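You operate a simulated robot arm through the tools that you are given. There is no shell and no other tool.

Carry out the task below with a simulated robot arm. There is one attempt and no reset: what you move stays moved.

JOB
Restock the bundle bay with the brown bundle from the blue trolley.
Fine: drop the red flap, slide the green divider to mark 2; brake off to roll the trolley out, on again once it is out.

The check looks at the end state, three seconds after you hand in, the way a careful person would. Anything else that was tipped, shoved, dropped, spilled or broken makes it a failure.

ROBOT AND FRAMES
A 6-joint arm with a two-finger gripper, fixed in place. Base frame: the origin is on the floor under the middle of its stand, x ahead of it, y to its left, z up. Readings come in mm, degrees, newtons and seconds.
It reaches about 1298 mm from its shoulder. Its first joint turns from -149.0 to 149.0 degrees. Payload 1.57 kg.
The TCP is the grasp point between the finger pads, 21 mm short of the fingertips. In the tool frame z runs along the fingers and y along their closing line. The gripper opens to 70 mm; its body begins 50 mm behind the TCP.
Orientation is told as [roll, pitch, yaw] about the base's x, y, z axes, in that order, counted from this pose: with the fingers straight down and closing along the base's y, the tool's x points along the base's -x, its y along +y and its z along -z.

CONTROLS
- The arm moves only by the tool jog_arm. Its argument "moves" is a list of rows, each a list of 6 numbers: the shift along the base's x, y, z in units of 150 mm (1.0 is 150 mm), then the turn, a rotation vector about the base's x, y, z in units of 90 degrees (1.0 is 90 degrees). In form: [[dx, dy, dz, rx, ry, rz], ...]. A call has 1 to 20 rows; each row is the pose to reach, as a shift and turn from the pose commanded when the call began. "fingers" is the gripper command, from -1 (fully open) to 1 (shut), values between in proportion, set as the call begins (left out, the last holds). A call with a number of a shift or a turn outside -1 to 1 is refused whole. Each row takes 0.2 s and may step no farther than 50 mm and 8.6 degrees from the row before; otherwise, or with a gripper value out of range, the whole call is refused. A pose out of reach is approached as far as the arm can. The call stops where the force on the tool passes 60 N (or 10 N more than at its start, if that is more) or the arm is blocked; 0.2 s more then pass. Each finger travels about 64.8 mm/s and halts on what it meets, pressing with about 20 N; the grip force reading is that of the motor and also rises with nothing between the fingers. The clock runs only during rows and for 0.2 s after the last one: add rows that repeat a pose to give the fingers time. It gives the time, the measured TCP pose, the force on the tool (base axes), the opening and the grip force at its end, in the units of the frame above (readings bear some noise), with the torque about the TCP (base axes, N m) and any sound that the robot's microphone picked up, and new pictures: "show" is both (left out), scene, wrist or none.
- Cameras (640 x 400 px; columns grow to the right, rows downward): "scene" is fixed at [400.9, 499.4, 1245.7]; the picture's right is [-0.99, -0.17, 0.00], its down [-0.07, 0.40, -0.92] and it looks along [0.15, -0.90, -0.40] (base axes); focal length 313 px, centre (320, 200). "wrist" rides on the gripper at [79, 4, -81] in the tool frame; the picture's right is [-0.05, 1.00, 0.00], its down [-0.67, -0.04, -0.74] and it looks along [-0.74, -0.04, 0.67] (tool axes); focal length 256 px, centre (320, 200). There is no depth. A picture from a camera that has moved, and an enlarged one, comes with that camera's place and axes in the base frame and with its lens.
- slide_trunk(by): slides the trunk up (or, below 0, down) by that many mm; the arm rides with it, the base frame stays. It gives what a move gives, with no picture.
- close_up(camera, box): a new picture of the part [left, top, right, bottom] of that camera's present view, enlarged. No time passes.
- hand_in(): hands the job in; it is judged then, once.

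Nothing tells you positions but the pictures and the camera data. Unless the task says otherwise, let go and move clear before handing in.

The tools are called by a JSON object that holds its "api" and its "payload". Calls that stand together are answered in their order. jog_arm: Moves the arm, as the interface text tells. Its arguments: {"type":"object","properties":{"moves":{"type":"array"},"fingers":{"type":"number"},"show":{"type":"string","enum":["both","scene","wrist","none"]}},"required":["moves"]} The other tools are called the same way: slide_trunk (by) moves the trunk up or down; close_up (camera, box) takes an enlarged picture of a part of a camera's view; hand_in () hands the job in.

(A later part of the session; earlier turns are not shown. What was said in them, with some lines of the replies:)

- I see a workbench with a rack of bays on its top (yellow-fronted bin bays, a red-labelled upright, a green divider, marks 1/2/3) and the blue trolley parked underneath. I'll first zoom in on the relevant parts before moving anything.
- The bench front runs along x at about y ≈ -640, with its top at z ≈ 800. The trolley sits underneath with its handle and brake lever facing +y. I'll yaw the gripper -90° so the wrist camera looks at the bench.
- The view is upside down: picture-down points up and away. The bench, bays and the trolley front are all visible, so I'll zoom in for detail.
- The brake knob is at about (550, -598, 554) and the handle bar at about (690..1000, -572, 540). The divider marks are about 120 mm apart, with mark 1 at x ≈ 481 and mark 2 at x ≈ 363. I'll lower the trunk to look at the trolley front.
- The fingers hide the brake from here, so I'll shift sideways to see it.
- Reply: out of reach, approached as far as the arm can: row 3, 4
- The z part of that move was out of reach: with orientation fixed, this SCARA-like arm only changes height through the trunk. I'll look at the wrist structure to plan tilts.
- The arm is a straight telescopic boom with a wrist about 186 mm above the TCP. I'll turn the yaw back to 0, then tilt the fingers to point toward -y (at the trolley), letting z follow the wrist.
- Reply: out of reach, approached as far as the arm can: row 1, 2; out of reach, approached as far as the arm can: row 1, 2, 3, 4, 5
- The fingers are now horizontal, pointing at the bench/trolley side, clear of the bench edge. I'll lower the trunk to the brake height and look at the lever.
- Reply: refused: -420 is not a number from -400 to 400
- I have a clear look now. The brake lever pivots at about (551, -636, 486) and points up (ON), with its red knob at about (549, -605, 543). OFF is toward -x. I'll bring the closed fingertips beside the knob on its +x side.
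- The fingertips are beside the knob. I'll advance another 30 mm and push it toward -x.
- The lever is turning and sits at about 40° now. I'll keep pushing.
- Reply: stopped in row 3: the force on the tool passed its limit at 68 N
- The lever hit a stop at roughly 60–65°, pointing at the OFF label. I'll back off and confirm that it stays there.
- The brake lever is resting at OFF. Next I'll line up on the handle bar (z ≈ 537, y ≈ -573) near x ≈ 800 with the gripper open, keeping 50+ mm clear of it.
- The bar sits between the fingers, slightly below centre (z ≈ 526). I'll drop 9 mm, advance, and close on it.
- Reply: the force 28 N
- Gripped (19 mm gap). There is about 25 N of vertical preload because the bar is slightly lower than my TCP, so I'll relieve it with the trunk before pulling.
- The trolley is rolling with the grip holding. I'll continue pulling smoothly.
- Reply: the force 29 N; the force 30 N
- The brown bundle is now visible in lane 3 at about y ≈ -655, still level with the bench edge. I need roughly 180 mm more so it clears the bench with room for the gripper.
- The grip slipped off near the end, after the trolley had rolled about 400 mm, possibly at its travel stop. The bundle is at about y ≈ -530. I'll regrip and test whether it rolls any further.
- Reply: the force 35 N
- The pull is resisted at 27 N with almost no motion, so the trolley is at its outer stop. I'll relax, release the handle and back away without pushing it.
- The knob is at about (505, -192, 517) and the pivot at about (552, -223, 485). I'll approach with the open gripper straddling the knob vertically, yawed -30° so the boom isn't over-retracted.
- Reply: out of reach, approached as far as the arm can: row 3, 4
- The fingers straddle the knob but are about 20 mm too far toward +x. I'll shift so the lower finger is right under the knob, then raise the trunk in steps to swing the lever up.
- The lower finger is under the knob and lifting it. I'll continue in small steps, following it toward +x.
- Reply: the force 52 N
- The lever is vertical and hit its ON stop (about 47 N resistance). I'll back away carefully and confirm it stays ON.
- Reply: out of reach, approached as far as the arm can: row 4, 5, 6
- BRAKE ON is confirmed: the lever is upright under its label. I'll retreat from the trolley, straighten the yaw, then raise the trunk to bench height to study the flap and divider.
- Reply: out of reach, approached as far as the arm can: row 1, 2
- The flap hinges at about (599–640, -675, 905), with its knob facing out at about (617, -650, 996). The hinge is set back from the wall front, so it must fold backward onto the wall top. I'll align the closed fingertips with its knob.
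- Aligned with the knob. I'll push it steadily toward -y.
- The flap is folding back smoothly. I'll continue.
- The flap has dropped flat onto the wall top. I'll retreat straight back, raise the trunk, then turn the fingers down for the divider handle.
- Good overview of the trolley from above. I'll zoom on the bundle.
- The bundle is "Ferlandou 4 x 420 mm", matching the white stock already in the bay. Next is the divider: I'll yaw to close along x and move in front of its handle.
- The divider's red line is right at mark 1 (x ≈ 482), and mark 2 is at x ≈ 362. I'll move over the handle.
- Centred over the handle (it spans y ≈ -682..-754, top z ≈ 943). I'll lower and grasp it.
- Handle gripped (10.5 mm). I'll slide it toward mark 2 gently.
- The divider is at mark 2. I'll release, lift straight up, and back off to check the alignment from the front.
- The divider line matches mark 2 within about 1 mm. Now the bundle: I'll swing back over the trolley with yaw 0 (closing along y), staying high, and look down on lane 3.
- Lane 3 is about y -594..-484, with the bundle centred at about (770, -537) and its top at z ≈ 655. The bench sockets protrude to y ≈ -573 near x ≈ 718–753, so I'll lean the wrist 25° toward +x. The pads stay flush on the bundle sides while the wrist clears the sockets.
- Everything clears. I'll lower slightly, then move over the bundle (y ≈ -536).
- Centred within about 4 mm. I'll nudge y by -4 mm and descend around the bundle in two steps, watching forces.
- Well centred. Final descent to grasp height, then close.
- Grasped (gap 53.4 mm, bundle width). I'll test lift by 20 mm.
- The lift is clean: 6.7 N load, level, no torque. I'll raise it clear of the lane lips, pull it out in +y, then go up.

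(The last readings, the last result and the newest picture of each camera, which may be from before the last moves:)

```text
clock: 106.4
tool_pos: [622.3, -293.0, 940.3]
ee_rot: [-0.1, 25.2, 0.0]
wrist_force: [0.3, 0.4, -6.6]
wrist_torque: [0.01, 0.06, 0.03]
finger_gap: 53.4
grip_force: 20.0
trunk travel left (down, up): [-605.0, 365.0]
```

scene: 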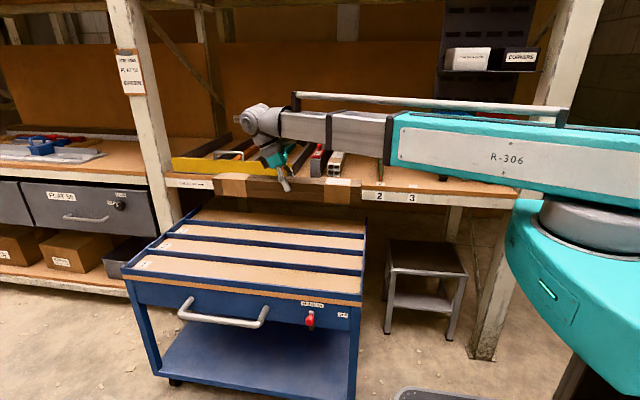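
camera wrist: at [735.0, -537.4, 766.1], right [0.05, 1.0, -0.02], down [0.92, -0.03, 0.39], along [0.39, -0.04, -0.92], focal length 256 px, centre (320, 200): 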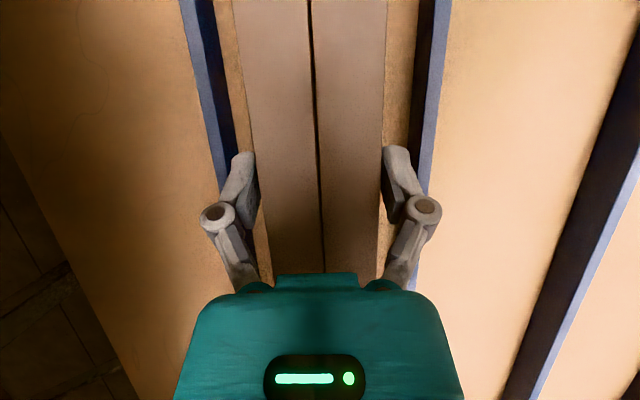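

Safe carry height and clear space all round. I'll rotate +90° about z, smoothly.

{"api": "jog_arm", "payload": {"moves": [[0, 0, 0, 0, 0, 0.02], [0, 0, 0, 0, 0, 0.05], [0, 0, 0, 0, 0, 0.1], [0, 0, 0, 0, 0, 0.16], [0, 0, 0, 0, 0, 0.22], [0, 0, 0, 0, 0, 0.28], [0, 0, 0, 0, 0, 0.34], [0, 0, 0, 0, 0, 0.4], [0, 0, 0, 0, 0, 0.46], [0, 0, 0, 0, 0, 0.52], [0, 0, 0, 0, 0, 0.58], [0, 0, 0, 0, 0, 0.64], [0, 0, 0, 0, 0, 0.7], [0, 0, 0, 0, 0, 0.76], [0, 0, 0, 0, 0, 0.82], [0, 0, 0, 0, 0, 0.88], [0, 0, 0, 0, 0, 0.93], [0, 0, 0, 0, 0, 0.97], [0, 0, 0, 0, 0, 0.99], [0, 0, 0, 0, 0, 1.0]]}}

```text
clock: 110.6
tool_pos: [622.2, -293.8, 941.7]
ee_rot: [-0.1, 25.2, 90.0]
wrist_force: [-0.8, -0.2, -7.4]
wrist_torque: [-0.05, 0.0, -0.01]
finger_gap: 53.4
grip_force: 19.7
trunk travel left (down, up): [-605.0, 365.0]
camera wrist: at [617.7, -331.2, 1048.4], right [-1.0, 0.05, -0.02], down [0.03, 0.92, 0.39], along [0.04, 0.39, -0.92], focal length 256 px, centre (320, 200)
```

scene: 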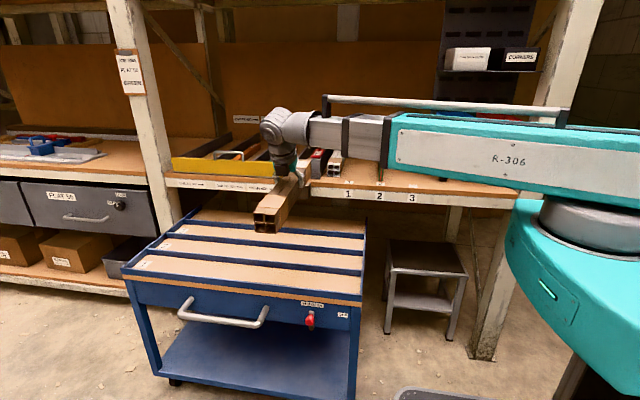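
wrist: 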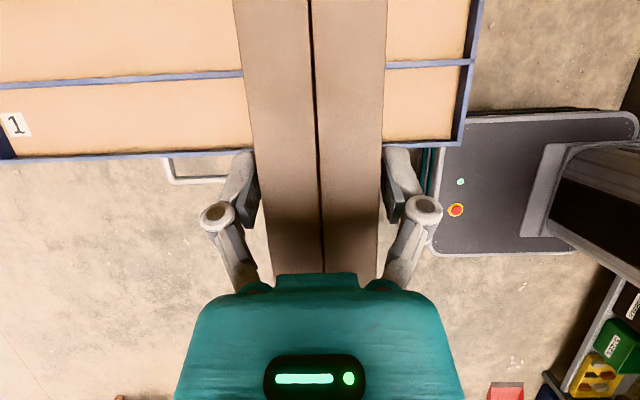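

The bundle is aligned along y and level. I'll carry it toward the bay along x ≈ 450, between the divider at 362 and the white bundle at 520+, in smooth steps.

{"api": "jog_arm", "payload": {"moves": [[-0.05, -0.04, 0, 0, 0, 0], [-0.15, -0.13, 0, 0, 0, 0], [-0.27, -0.235, 0, 0, 0, 0], [-0.4, -0.35, 0, 0, 0, 0], [-0.53, -0.46, 0, 0, 0, 0], [-0.65, -0.565, 0, 0, 0, 0], [-0.75, -0.65, 0, 0, 0, 0], [-0.8, -0.695, 0, 0, 0, 0], [-0.813, -0.708, 0, 0, 0, 0]], "show": "none"}}

{"api": "jog_arm", "payload": {"moves": [[-0.03, -0.06, 0, 0, 0, 0], [-0.08, -0.17, 0, 0, 0, 0], [-0.14, -0.31, 0, 0, 0, 0], [-0.21, -0.46, 0, 0, 0, 0], [-0.27, -0.61, 0, 0, 0, 0], [-0.31, -0.72, 0, 0, 0, 0], [-0.33, -0.78, 0, 0, 0, 0], [-0.333, -0.8, 0, 0, 0, 0]], "show": "both"}}

{"api": "close_up", "payload": {"camera": "scene", "box": [260, 100, 480, 240]}}

```text
clock: 112.6
tool_pos: [500.1, -399.4, 942.5]
ee_rot: [0.0, 25.1, 90.1]
wrist_force: [0.3, -0.3, -5.9]
wrist_torque: [-0.04, 0.0, 0.02]
finger_gap: 53.2
grip_force: 19.9
trunk travel left (down, up): [-605.0, 365.0]
```

```text
clock: 114.4
tool_pos: [448.6, -519.1, 941.2]
ee_rot: [-0.1, 25.2, 90.0]
wrist_force: [-0.4, 0.7, -7.7]
wrist_torque: [-0.06, -0.03, -0.01]
finger_gap: 53.6
grip_force: 20.2
trunk travel left (down, up): [-605.0, 365.0]
camera wrist: at [445.3, -557.7, 1048.4], right [-1.0, 0.05, -0.02], down [0.03, 0.92, 0.39], along [0.04, 0.39, -0.92], focal length 256 px, centre (320, 200)
```

scene: 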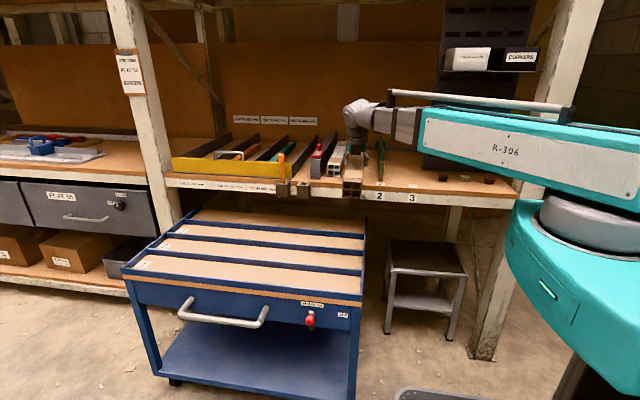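
wrist: 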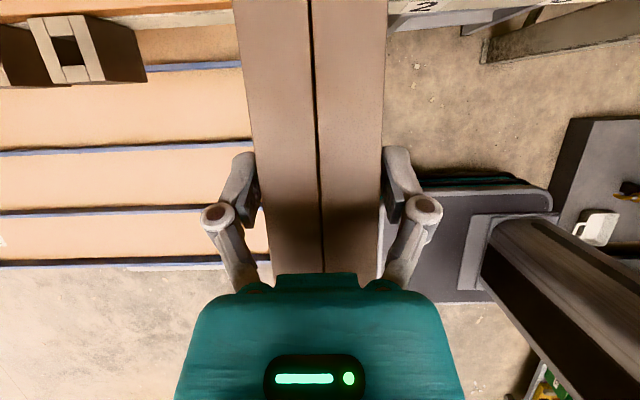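

```text
2.86 times, centred on (370, 170) of scene
camera zoom: at [400.9, 499.4, 1245.7], right [-0.99, -0.17, 0.0], down [-0.07, 0.4, -0.92], along [0.15, -0.9, -0.4], focal length 896 px, centre (177, 286)
```

zoom: 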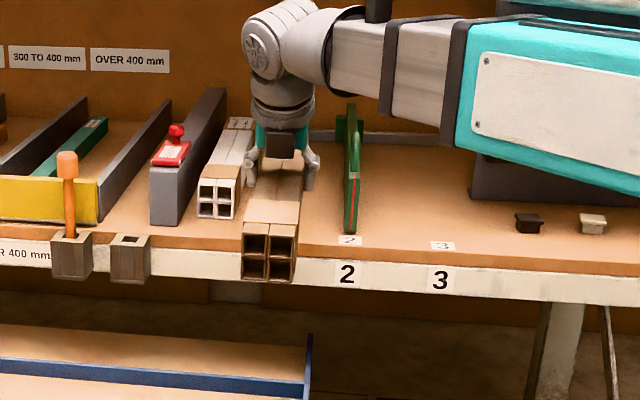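

On track between the white bundle and the divider. I'll continue into the bay.

{"api": "jog_arm", "payload": {"moves": [[0, -0.05, 0, 0, 0, 0], [0, -0.15, 0, 0, 0, 0], [0, -0.29, 0, 0, 0, 0], [0, -0.43, 0, 0, 0, 0], [0, -0.57, 0, 0, 0, 0], [0, -0.71, 0, 0, 0, 0], [0, -0.83, 0, 0, 0, 0], [0, -0.92, 0, 0, 0, 0], [0, -0.98, 0, 0, 0, 0], [0, -1.0, 0, 0, 0, 0]], "show": "scene"}}

{"api": "close_up", "payload": {"camera": "scene", "box": [270, 90, 490, 230]}}

```text
clock: 116.6
tool_pos: [449.9, -669.8, 941.8]
ee_rot: [-0.1, 25.1, 90.1]
wrist_force: [-0.4, 0.4, -6.5]
wrist_torque: [-0.03, -0.01, 0.01]
finger_gap: 53.4
grip_force: 19.8
trunk travel left (down, up): [-605.0, 365.0]
```

scene: 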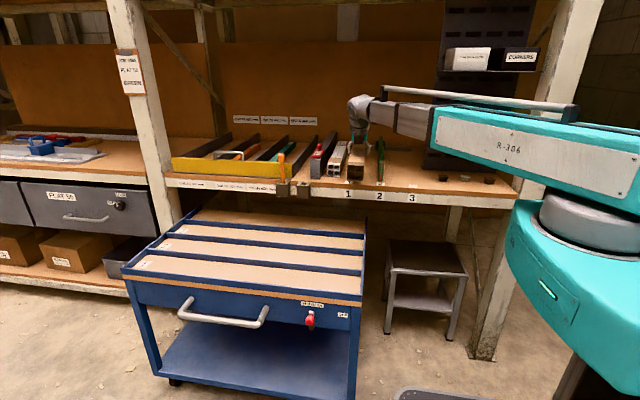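

```text
2.86 times, centred on (380, 160) of scene
camera zoom: at [400.9, 499.4, 1245.7], right [-0.99, -0.17, 0.0], down [-0.07, 0.4, -0.92], along [0.15, -0.9, -0.4], focal length 896 px, centre (149, 314)
```

zoom: 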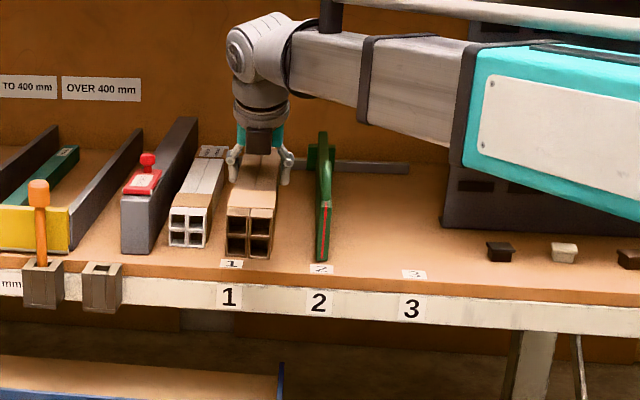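

{"api": "jog_arm", "payload": {"moves": [[0, -0.05, 0, 0, 0, 0], [0, -0.15, 0, 0, 0, 0], [0, -0.29, 0, 0, 0, 0], [0, -0.43, 0, 0, 0, 0], [0, -0.57, 0, 0, 0, 0], [0, -0.71, 0, 0, 0, 0], [0, -0.83, 0, 0, 0, 0], [0, -0.92, 0, 0, 0, 0], [0, -0.98, 0, 0, 0, 0], [0, -1.0, 0, 0, 0, 0]]}}

{"api": "close_up", "payload": {"camera": "scene", "box": [270, 90, 490, 230]}}

```text
clock: 118.8
tool_pos: [450.0, -821.1, 939.8]
ee_rot: [-0.1, 25.1, 90.0]
wrist_force: [1.1, 0.2, -6.6]
wrist_torque: [-0.06, 0.02, -0.03]
finger_gap: 53.7
grip_force: 19.5
trunk travel left (down, up): [-605.0, 365.0]
camera wrist: at [445.3, -858.0, 1048.1], right [-1.0, 0.05, -0.02], down [0.03, 0.92, 0.39], along [0.04, 0.39, -0.92], focal length 256 px, centre (320, 200)
```

scene: 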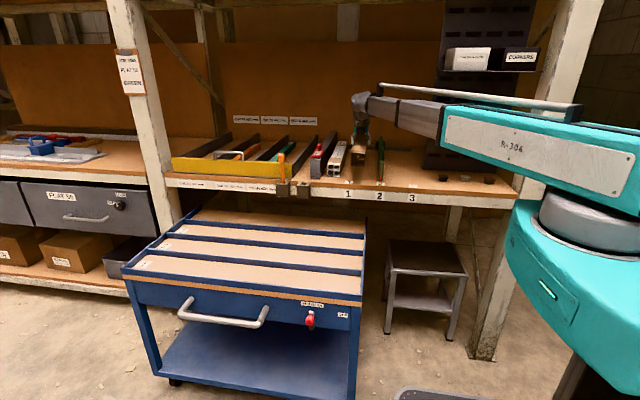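
wrist: 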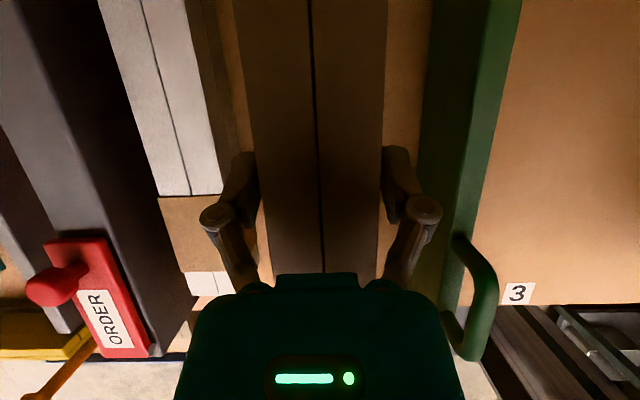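

```text
2.86 times, centred on (380, 160) of scene
camera zoom: at [400.9, 499.4, 1245.7], right [-0.99, -0.17, 0.0], down [-0.07, 0.4, -0.92], along [0.15, -0.9, -0.4], focal length 896 px, centre (149, 314)
```

zoom: 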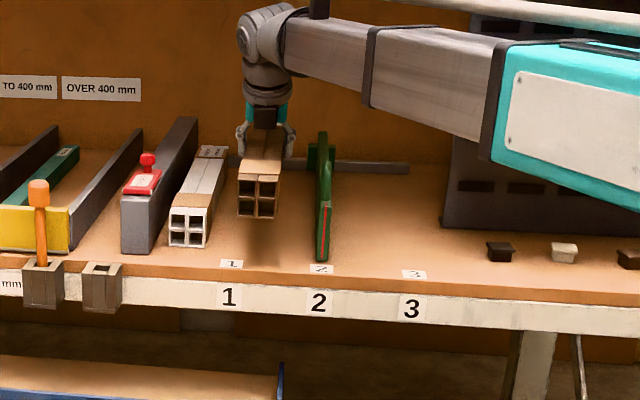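

Nicely placed between the two. I'll move the last 79 mm back, then lower in steps until contact.

{"api": "jog_arm", "payload": {"moves": [[0, -0.05, 0, 0, 0, 0], [0, -0.15, 0, 0, 0, 0], [0, -0.28, 0, 0, 0, 0], [0, -0.4, 0, 0, 0, 0], [0, -0.48, 0, 0, 0, 0], [0, -0.52, 0, 0, 0, 0], [0, -0.527, 0, 0, 0, 0]], "show": "none"}}

{"api": "slide_trunk", "payload": {"by": -55}}

{"api": "jog_arm", "payload": {"moves": [[0, 0, 0, 0, 0, 0]]}}

{"api": "close_up", "payload": {"camera": "scene", "box": [290, 100, 450, 200]}}

```text
clock: 120.4
tool_pos: [450.1, -899.3, 940.8]
ee_rot: [0.0, 25.2, 90.1]
wrist_force: [-0.3, 1.4, -7.3]
wrist_torque: [-0.06, 0.03, 0.0]
finger_gap: 53.4
grip_force: 20.0
trunk travel left (down, up): [-605.0, 365.0]
```

```text
clock: 121.4
tool_pos: [449.9, -899.1, 886.5]
ee_rot: [0.0, 25.3, 90.0]
wrist_force: [0.3, -0.8, -7.0]
wrist_torque: [-0.05, 0.02, 0.0]
finger_gap: 53.6
grip_force: 20.3
trunk travel left (down, up): [-550.0, 420.0]
```

```text
clock: 121.8
tool_pos: [450.0, -898.9, 885.3]
ee_rot: [-0.1, 25.1, 90.0]
wrist_force: [-0.6, 0.0, -6.3]
wrist_torque: [-0.05, 0.0, -0.01]
finger_gap: 53.5
grip_force: 19.6
trunk travel left (down, up): [-550.0, 420.0]
camera wrist: at [445.7, -936.9, 993.1], right [-1.0, 0.05, -0.02], down [0.03, 0.92, 0.39], along [0.04, 0.39, -0.92], focal length 256 px, centre (320, 200)
```

scene: 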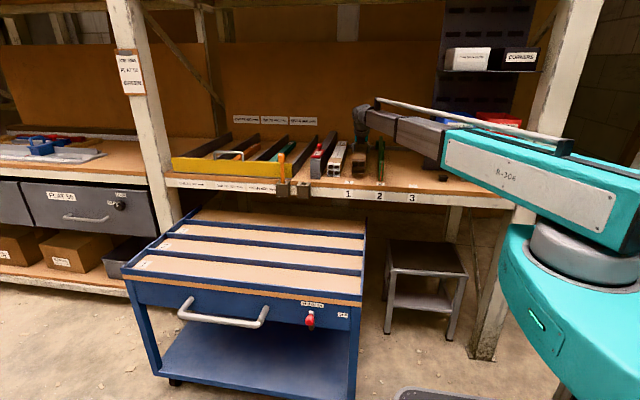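
wrist: 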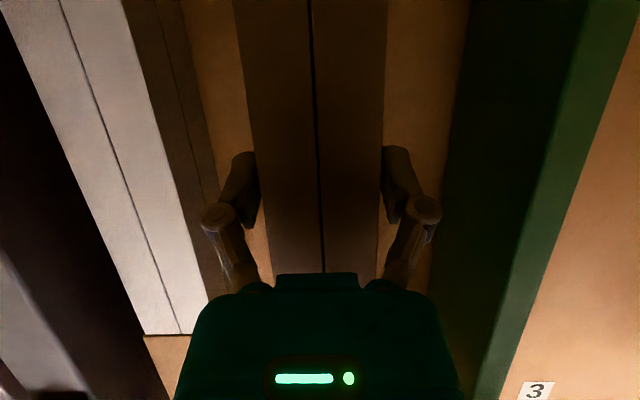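

```text
4.00 times, centred on (370, 150) of scene
camera zoom: at [400.9, 499.4, 1245.7], right [-0.99, -0.17, 0.0], down [-0.07, 0.4, -0.92], along [0.15, -0.9, -0.4], focal length 1254 px, centre (120, 400)
```

zoom: 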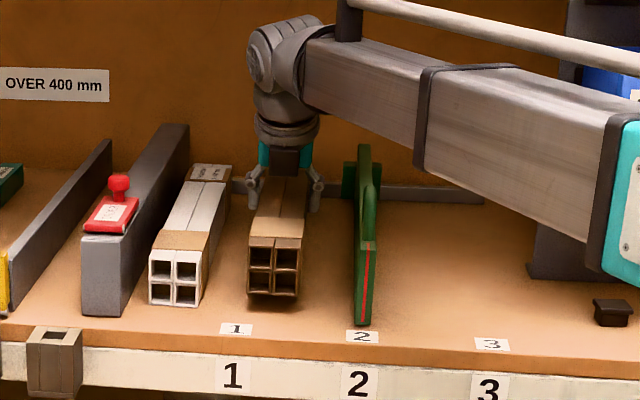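

Just above the bench now. I'll lower in small steps watching for contact.

{"api": "slide_trunk", "payload": {"by": -12}}

{"api": "slide_trunk", "payload": {"by": -4}}

{"api": "close_up", "payload": {"camera": "scene", "box": [320, 140, 400, 190]}}

```text
clock: 122.4
tool_pos: [449.9, -898.4, 874.6]
ee_rot: [-0.1, 25.1, 90.0]
wrist_force: [0.0, -0.2, -5.4]
wrist_torque: [-0.06, 0.01, 0.03]
finger_gap: 53.5
grip_force: 19.6
trunk travel left (down, up): [-538.0, 432.0]
```

```text
clock: 122.9
tool_pos: [450.6, -897.9, 869.5]
ee_rot: [-0.1, 25.2, 90.0]
wrist_force: [-0.7, 0.3, -6.4]
wrist_torque: [-0.07, 0.0, -0.01]
finger_gap: 53.3
grip_force: 20.1
trunk travel left (down, up): [-534.0, 436.0]
```

```text
8.00 times, centred on (360, 165) of scene
camera zoom: at [400.9, 499.4, 1245.7], right [-0.99, -0.17, 0.0], down [-0.07, 0.4, -0.92], along [0.15, -0.9, -0.4], focal length 2507 px, centre (0, 480)
```

zoom: 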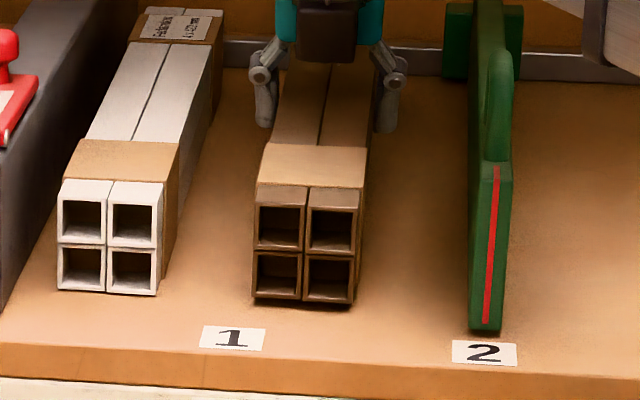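

{"api": "slide_trunk", "payload": {"by": -3}}

{"api": "slide_trunk", "payload": {"by": -2}}

{"api": "slide_trunk", "payload": {"by": -2}}

```text
clock: 123.4
tool_pos: [450.1, -899.6, 866.6]
ee_rot: [-0.1, 25.2, 89.9]
wrist_force: [0.5, -0.5, -6.3]
wrist_torque: [-0.07, -0.03, -0.04]
finger_gap: 53.4
grip_force: 19.7
trunk travel left (down, up): [-531.0, 439.0]
```

```text
clock: 124.0
tool_pos: [449.8, -899.4, 865.6]
ee_rot: [-0.1, 25.1, 89.9]
wrist_force: [0.3, -0.2, -5.0]
wrist_torque: [0.07, 0.04, -0.02]
finger_gap: 53.1
grip_force: 19.8
trunk travel left (down, up): [-529.0, 441.0]
```

```text
clock: 124.5
tool_pos: [449.4, -898.8, 863.5]
ee_rot: [-0.1, 25.4, 90.0]
wrist_force: [3.0, -5.9, 13.2]
wrist_torque: [-0.22, -0.06, 0.04]
finger_gap: 53.4
grip_force: 19.9
trunk travel left (down, up): [-527.0, 443.0]
```

Contact: the force flipped to +13 N. I'll ease up 1 mm, then open gently.

{"api": "slide_trunk", "payload": {"by": 1}}

{"api": "jog_arm", "payload": {"moves": [[0, 0, 0, 0, 0, 0], [0, 0, 0, 0, 0, 0], [0, 0, 0, 0, 0, 0]], "fingers": -0.9}}

{"api": "close_up", "payload": {"camera": "scene", "box": [320, 140, 400, 190]}}

```text
clock: 125.0
tool_pos: [449.8, -898.0, 865.1]
ee_rot: [-0.1, 25.1, 90.0]
wrist_force: [2.4, -3.6, 4.9]
wrist_torque: [-0.49, -0.03, 0.09]
finger_gap: 53.6
grip_force: 19.9
trunk travel left (down, up): [-528.0, 442.0]
```

```text
clock: 125.8
tool_pos: [449.8, -897.7, 863.9]
ee_rot: [-0.1, 25.3, 90.0]
wrist_force: [-0.3, 0.2, 0.1]
wrist_torque: [-0.01, -0.02, 0.0]
finger_gap: 66.4
grip_force: 0.0
trunk travel left (down, up): [-528.0, 442.0]
camera wrist: at [445.4, -936.4, 971.7], right [-1.0, 0.05, -0.02], down [0.03, 0.92, 0.39], along [0.04, 0.39, -0.92], focal length 256 px, centre (320, 200)
```

scene: 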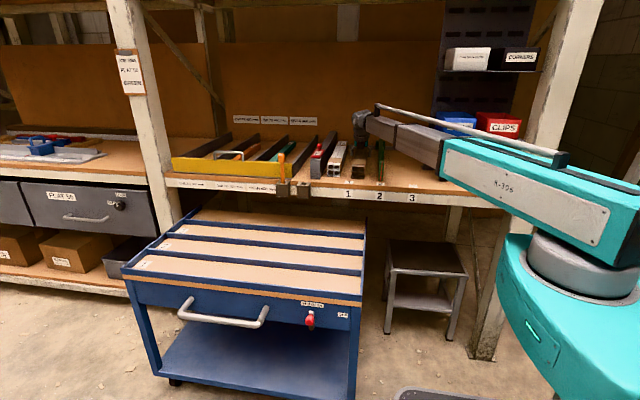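
wrist: 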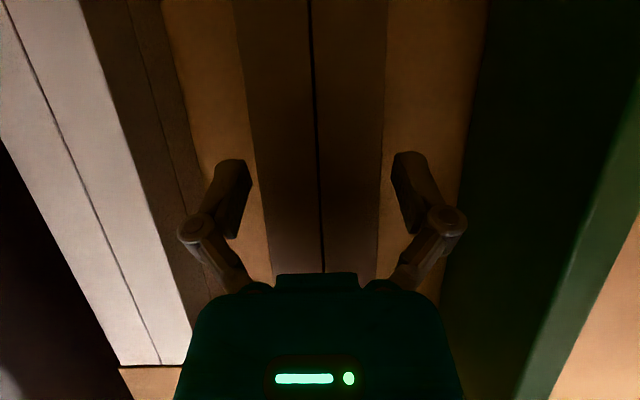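

```text
8.00 times, centred on (360, 165) of scene
camera zoom: at [400.9, 499.4, 1245.7], right [-0.99, -0.17, 0.0], down [-0.07, 0.4, -0.92], along [0.15, -0.9, -0.4], focal length 2507 px, centre (0, 480)
```

zoom: 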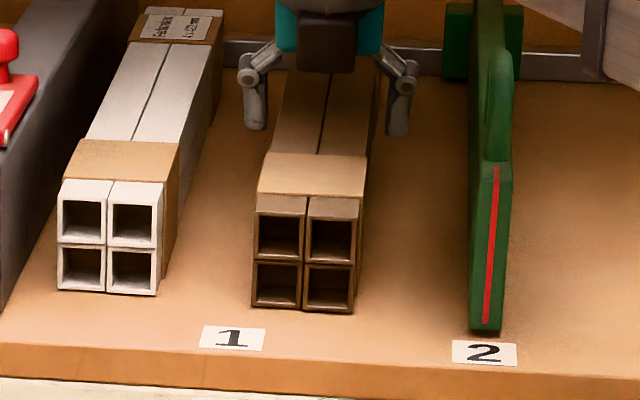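

The bundle is standing squarely on the bench and released. I'll lift straight up, then retreat out the front.

{"api": "slide_trunk", "payload": {"by": 110}}

{"api": "jog_arm", "payload": {"moves": [[0, 0.1, 0, 0, 0, 0], [0, 0.3, 0, 0, 0, 0], [0, 0.5, 0, 0, 0, 0], [0, 0.7, 0, 0, 0, 0], [0, 0.9, 0, 0, 0, 0], [0, 1.0, 0, 0, 0, 0]], "show": "scene"}}

{"api": "jog_arm", "payload": {"moves": [[0, 0.2, 0, 0, 0, 0], [0, 0.4, 0, 0, 0, 0], [0, 0.6, 0, 0, 0, 0], [0, 0.8, 0, 0, 0, 0], [0.1, 1.0, 0, 0, 0, 0]], "show": "none"}}

{"api": "jog_arm", "payload": {"moves": [[0.2, 0.2, 0, 0, 0, 0], [0.4, 0.4, 0, 0, 0, 0], [0.6, 0.6, 0, 0, 0, 0], [0.7, 0.8, 0, 0, 0, 0], [0.8, 1.0, 0, 0, 0, 0]]}}

{"api": "close_up", "payload": {"camera": "scene", "box": [160, 100, 440, 275]}}

{"api": "close_up", "payload": {"camera": "scene", "box": [290, 120, 410, 195]}}

```text
clock: 127.2
tool_pos: [448.9, -898.4, 974.0]
ee_rot: [-0.1, 25.2, 90.1]
wrist_force: [0.0, -0.5, -0.1]
wrist_torque: [-0.01, 0.0, -0.01]
finger_gap: 66.5
grip_force: 0.0
trunk travel left (down, up): [-638.0, 332.0]
```

```text
clock: 128.6
tool_pos: [449.5, -748.2, 974.7]
ee_rot: [0.0, 25.1, 89.9]
wrist_force: [-0.7, 0.6, 0.3]
wrist_torque: [-0.01, 0.0, 0.02]
finger_gap: 66.6
grip_force: 0.0
trunk travel left (down, up): [-638.0, 332.0]
```

scene: 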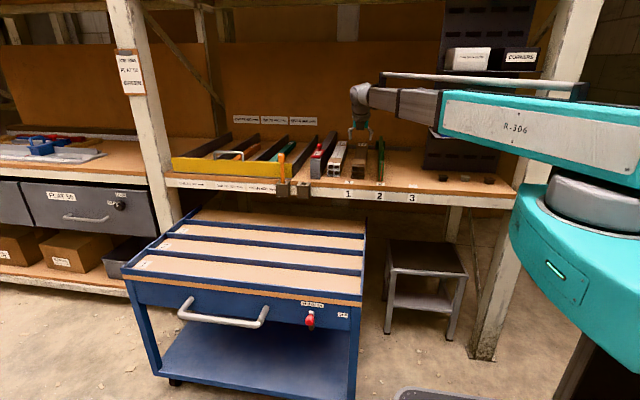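

```text
clock: 129.8
tool_pos: [465.8, -597.5, 974.5]
ee_rot: [0.0, 25.3, 90.0]
wrist_force: [-0.2, 0.6, -0.3]
wrist_torque: [0.0, 0.0, 0.0]
finger_gap: 66.3
grip_force: 0.0
trunk travel left (down, up): [-638.0, 332.0]
```

```text
clock: 131.0
tool_pos: [585.7, -448.8, 973.9]
ee_rot: [-0.2, 25.2, 89.9]
wrist_force: [0.3, 0.6, 0.9]
wrist_torque: [0.0, 0.02, 0.0]
finger_gap: 66.5
grip_force: 0.0
trunk travel left (down, up): [-638.0, 332.0]
camera wrist: at [580.2, -486.4, 1081.7], right [-1.0, 0.05, -0.02], down [0.03, 0.92, 0.39], along [0.04, 0.39, -0.92], focal length 256 px, centre (320, 200)
```

scene: 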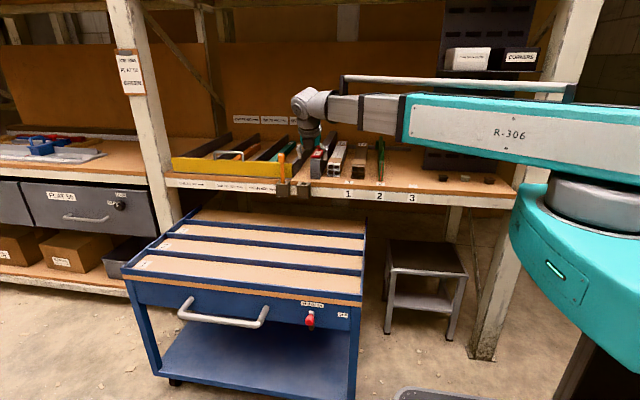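
wrist: 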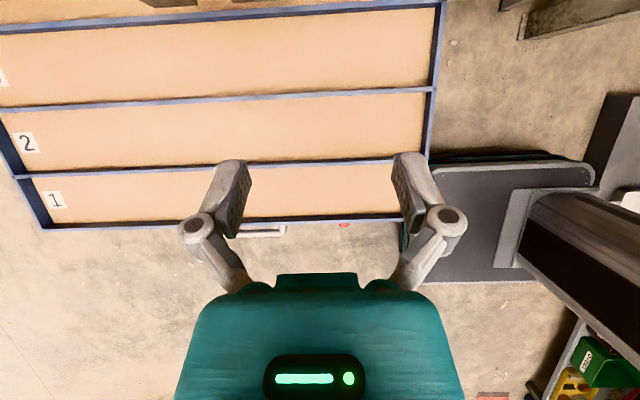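

```text
2.29 times, centred on (300, 188) of scene
camera zoom: at [400.9, 499.4, 1245.7], right [-0.99, -0.17, 0.0], down [-0.07, 0.4, -0.92], along [0.15, -0.9, -0.4], focal length 716 px, centre (366, 229)
```

zoom: 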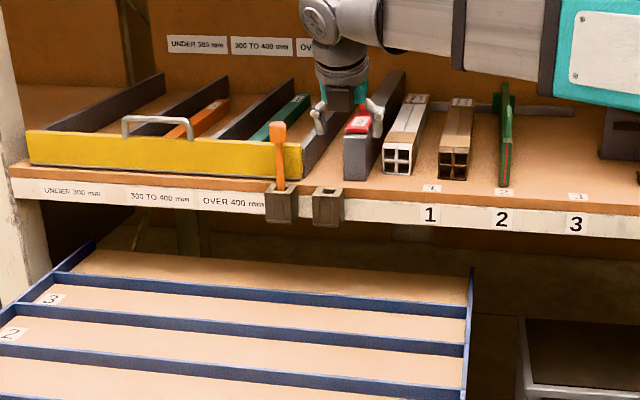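

```text
5.33 times, centred on (350, 158) of scene
camera zoom: at [400.9, 499.4, 1245.7], right [-0.99, -0.17, 0.0], down [-0.07, 0.4, -0.92], along [0.15, -0.9, -0.4], focal length 1672 px, centre (160, 427)
```

zoom: 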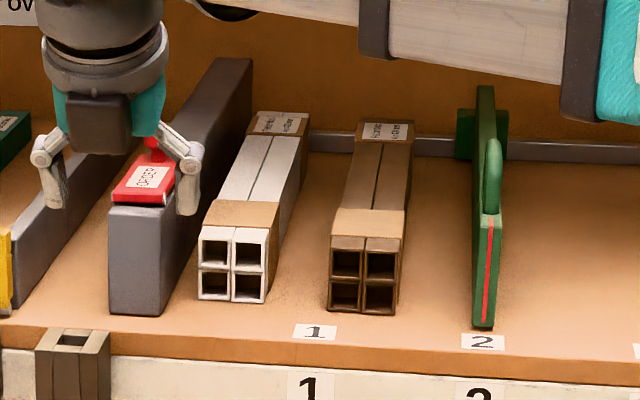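

Everything looks right: the brown bundle sits beside the white one inside the bay, labels at the back. I'll move the arm further clear and do final checks on brake, flap and divider.

{"api": "jog_arm", "payload": {"moves": [[0.1, 0.3, 0, 0, 0, 0], [0.2, 0.6, 0, 0, 0, 0], [0.3, 0.9, 0, 0, 0, 0], [0.3, 1.0, 0, 0, 0, 0]], "show": "scene"}}

{"api": "slide_trunk", "payload": {"by": 150}}

{"api": "close_up", "payload": {"camera": "scene", "box": [270, 120, 430, 220]}}

{"api": "close_up", "payload": {"camera": "scene", "box": [260, 280, 380, 355]}}

{"api": "close_up", "payload": {"camera": "scene", "box": [0, 0, 640, 400]}}

```text
clock: 132.0
tool_pos: [629.7, -299.0, 974.1]
ee_rot: [0.0, 25.1, 90.0]
wrist_force: [-0.1, 0.3, -0.6]
wrist_torque: [-0.01, -0.03, 0.01]
finger_gap: 66.7
grip_force: 0.0
trunk travel left (down, up): [-638.0, 332.0]
```

scene: 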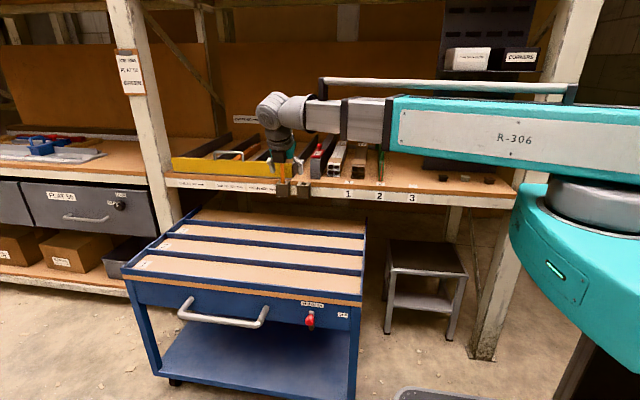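

```text
clock: 133.8
tool_pos: [629.9, -299.9, 1123.5]
ee_rot: [-0.1, 25.2, 90.0]
wrist_force: [0.0, 0.5, -0.2]
wrist_torque: [-0.01, 0.02, -0.03]
finger_gap: 66.4
grip_force: 0.0
trunk travel left (down, up): [-788.0, 182.0]
```

```text
4.00 times, centred on (350, 170) of scene
camera zoom: at [400.9, 499.4, 1245.7], right [-0.99, -0.17, 0.0], down [-0.07, 0.4, -0.92], along [0.15, -0.9, -0.4], focal length 1254 px, centre (200, 320)
```

zoom: 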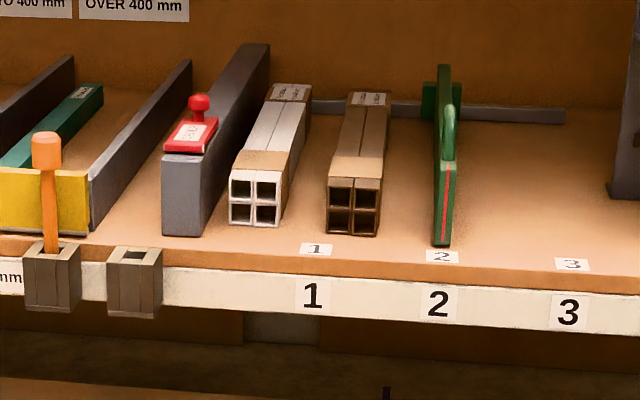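

```text
5.33 times, centred on (320, 318) of scene
camera zoom: at [400.9, 499.4, 1245.7], right [-0.99, -0.17, 0.0], down [-0.07, 0.4, -0.92], along [0.15, -0.9, -0.4], focal length 1672 px, centre (320, -427)
```

zoom: 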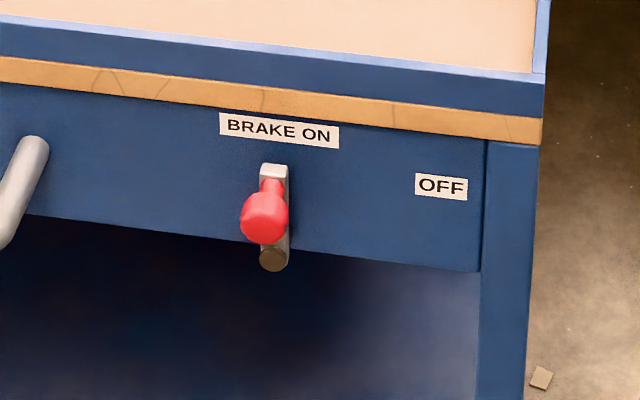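

```text
1.00 times, centred on (320, 200) of scene (not enlarged: the box is as wide or as high as the picture)
camera zoom: at [400.9, 499.4, 1245.7], right [-0.99, -0.17, 0.0], down [-0.07, 0.4, -0.92], along [0.15, -0.9, -0.4], focal length 313 px, centre (320, 200)
```

zoom: 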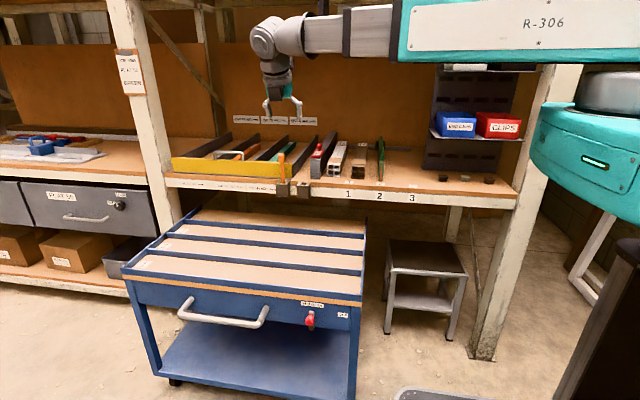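

The brown bundle lies in the bay beside the white one, and the divider is on mark 2. The flap is down flat, the trolley is out with the brake lever at ON, and the arm is empty and clear. Nothing else looks disturbed, so I'm handing in.

{"api": "hand_in", "payload": {}}

```text
The job is handed in.
```

The brown bundle is now in the bundle bay, lying flat beside the white one with its label at the back. I've handed the job in but have no result from the check yet.

- **Red flap:** dropped, lying flat on the wall top.
- **Green divider:** at mark 2, with its red line on the mark to within about 1 mm.
- **Trolley:** rolled out about 410 mm to its stop and left out, with the brake lever back at ON.

The gripper slipped off the trolley handle once, when the trolley reached its stop. I saw no damage or shifting from that. In the last pictures nothing else looked tipped or moved, and the arm was empty and clear of the bench and trolley.
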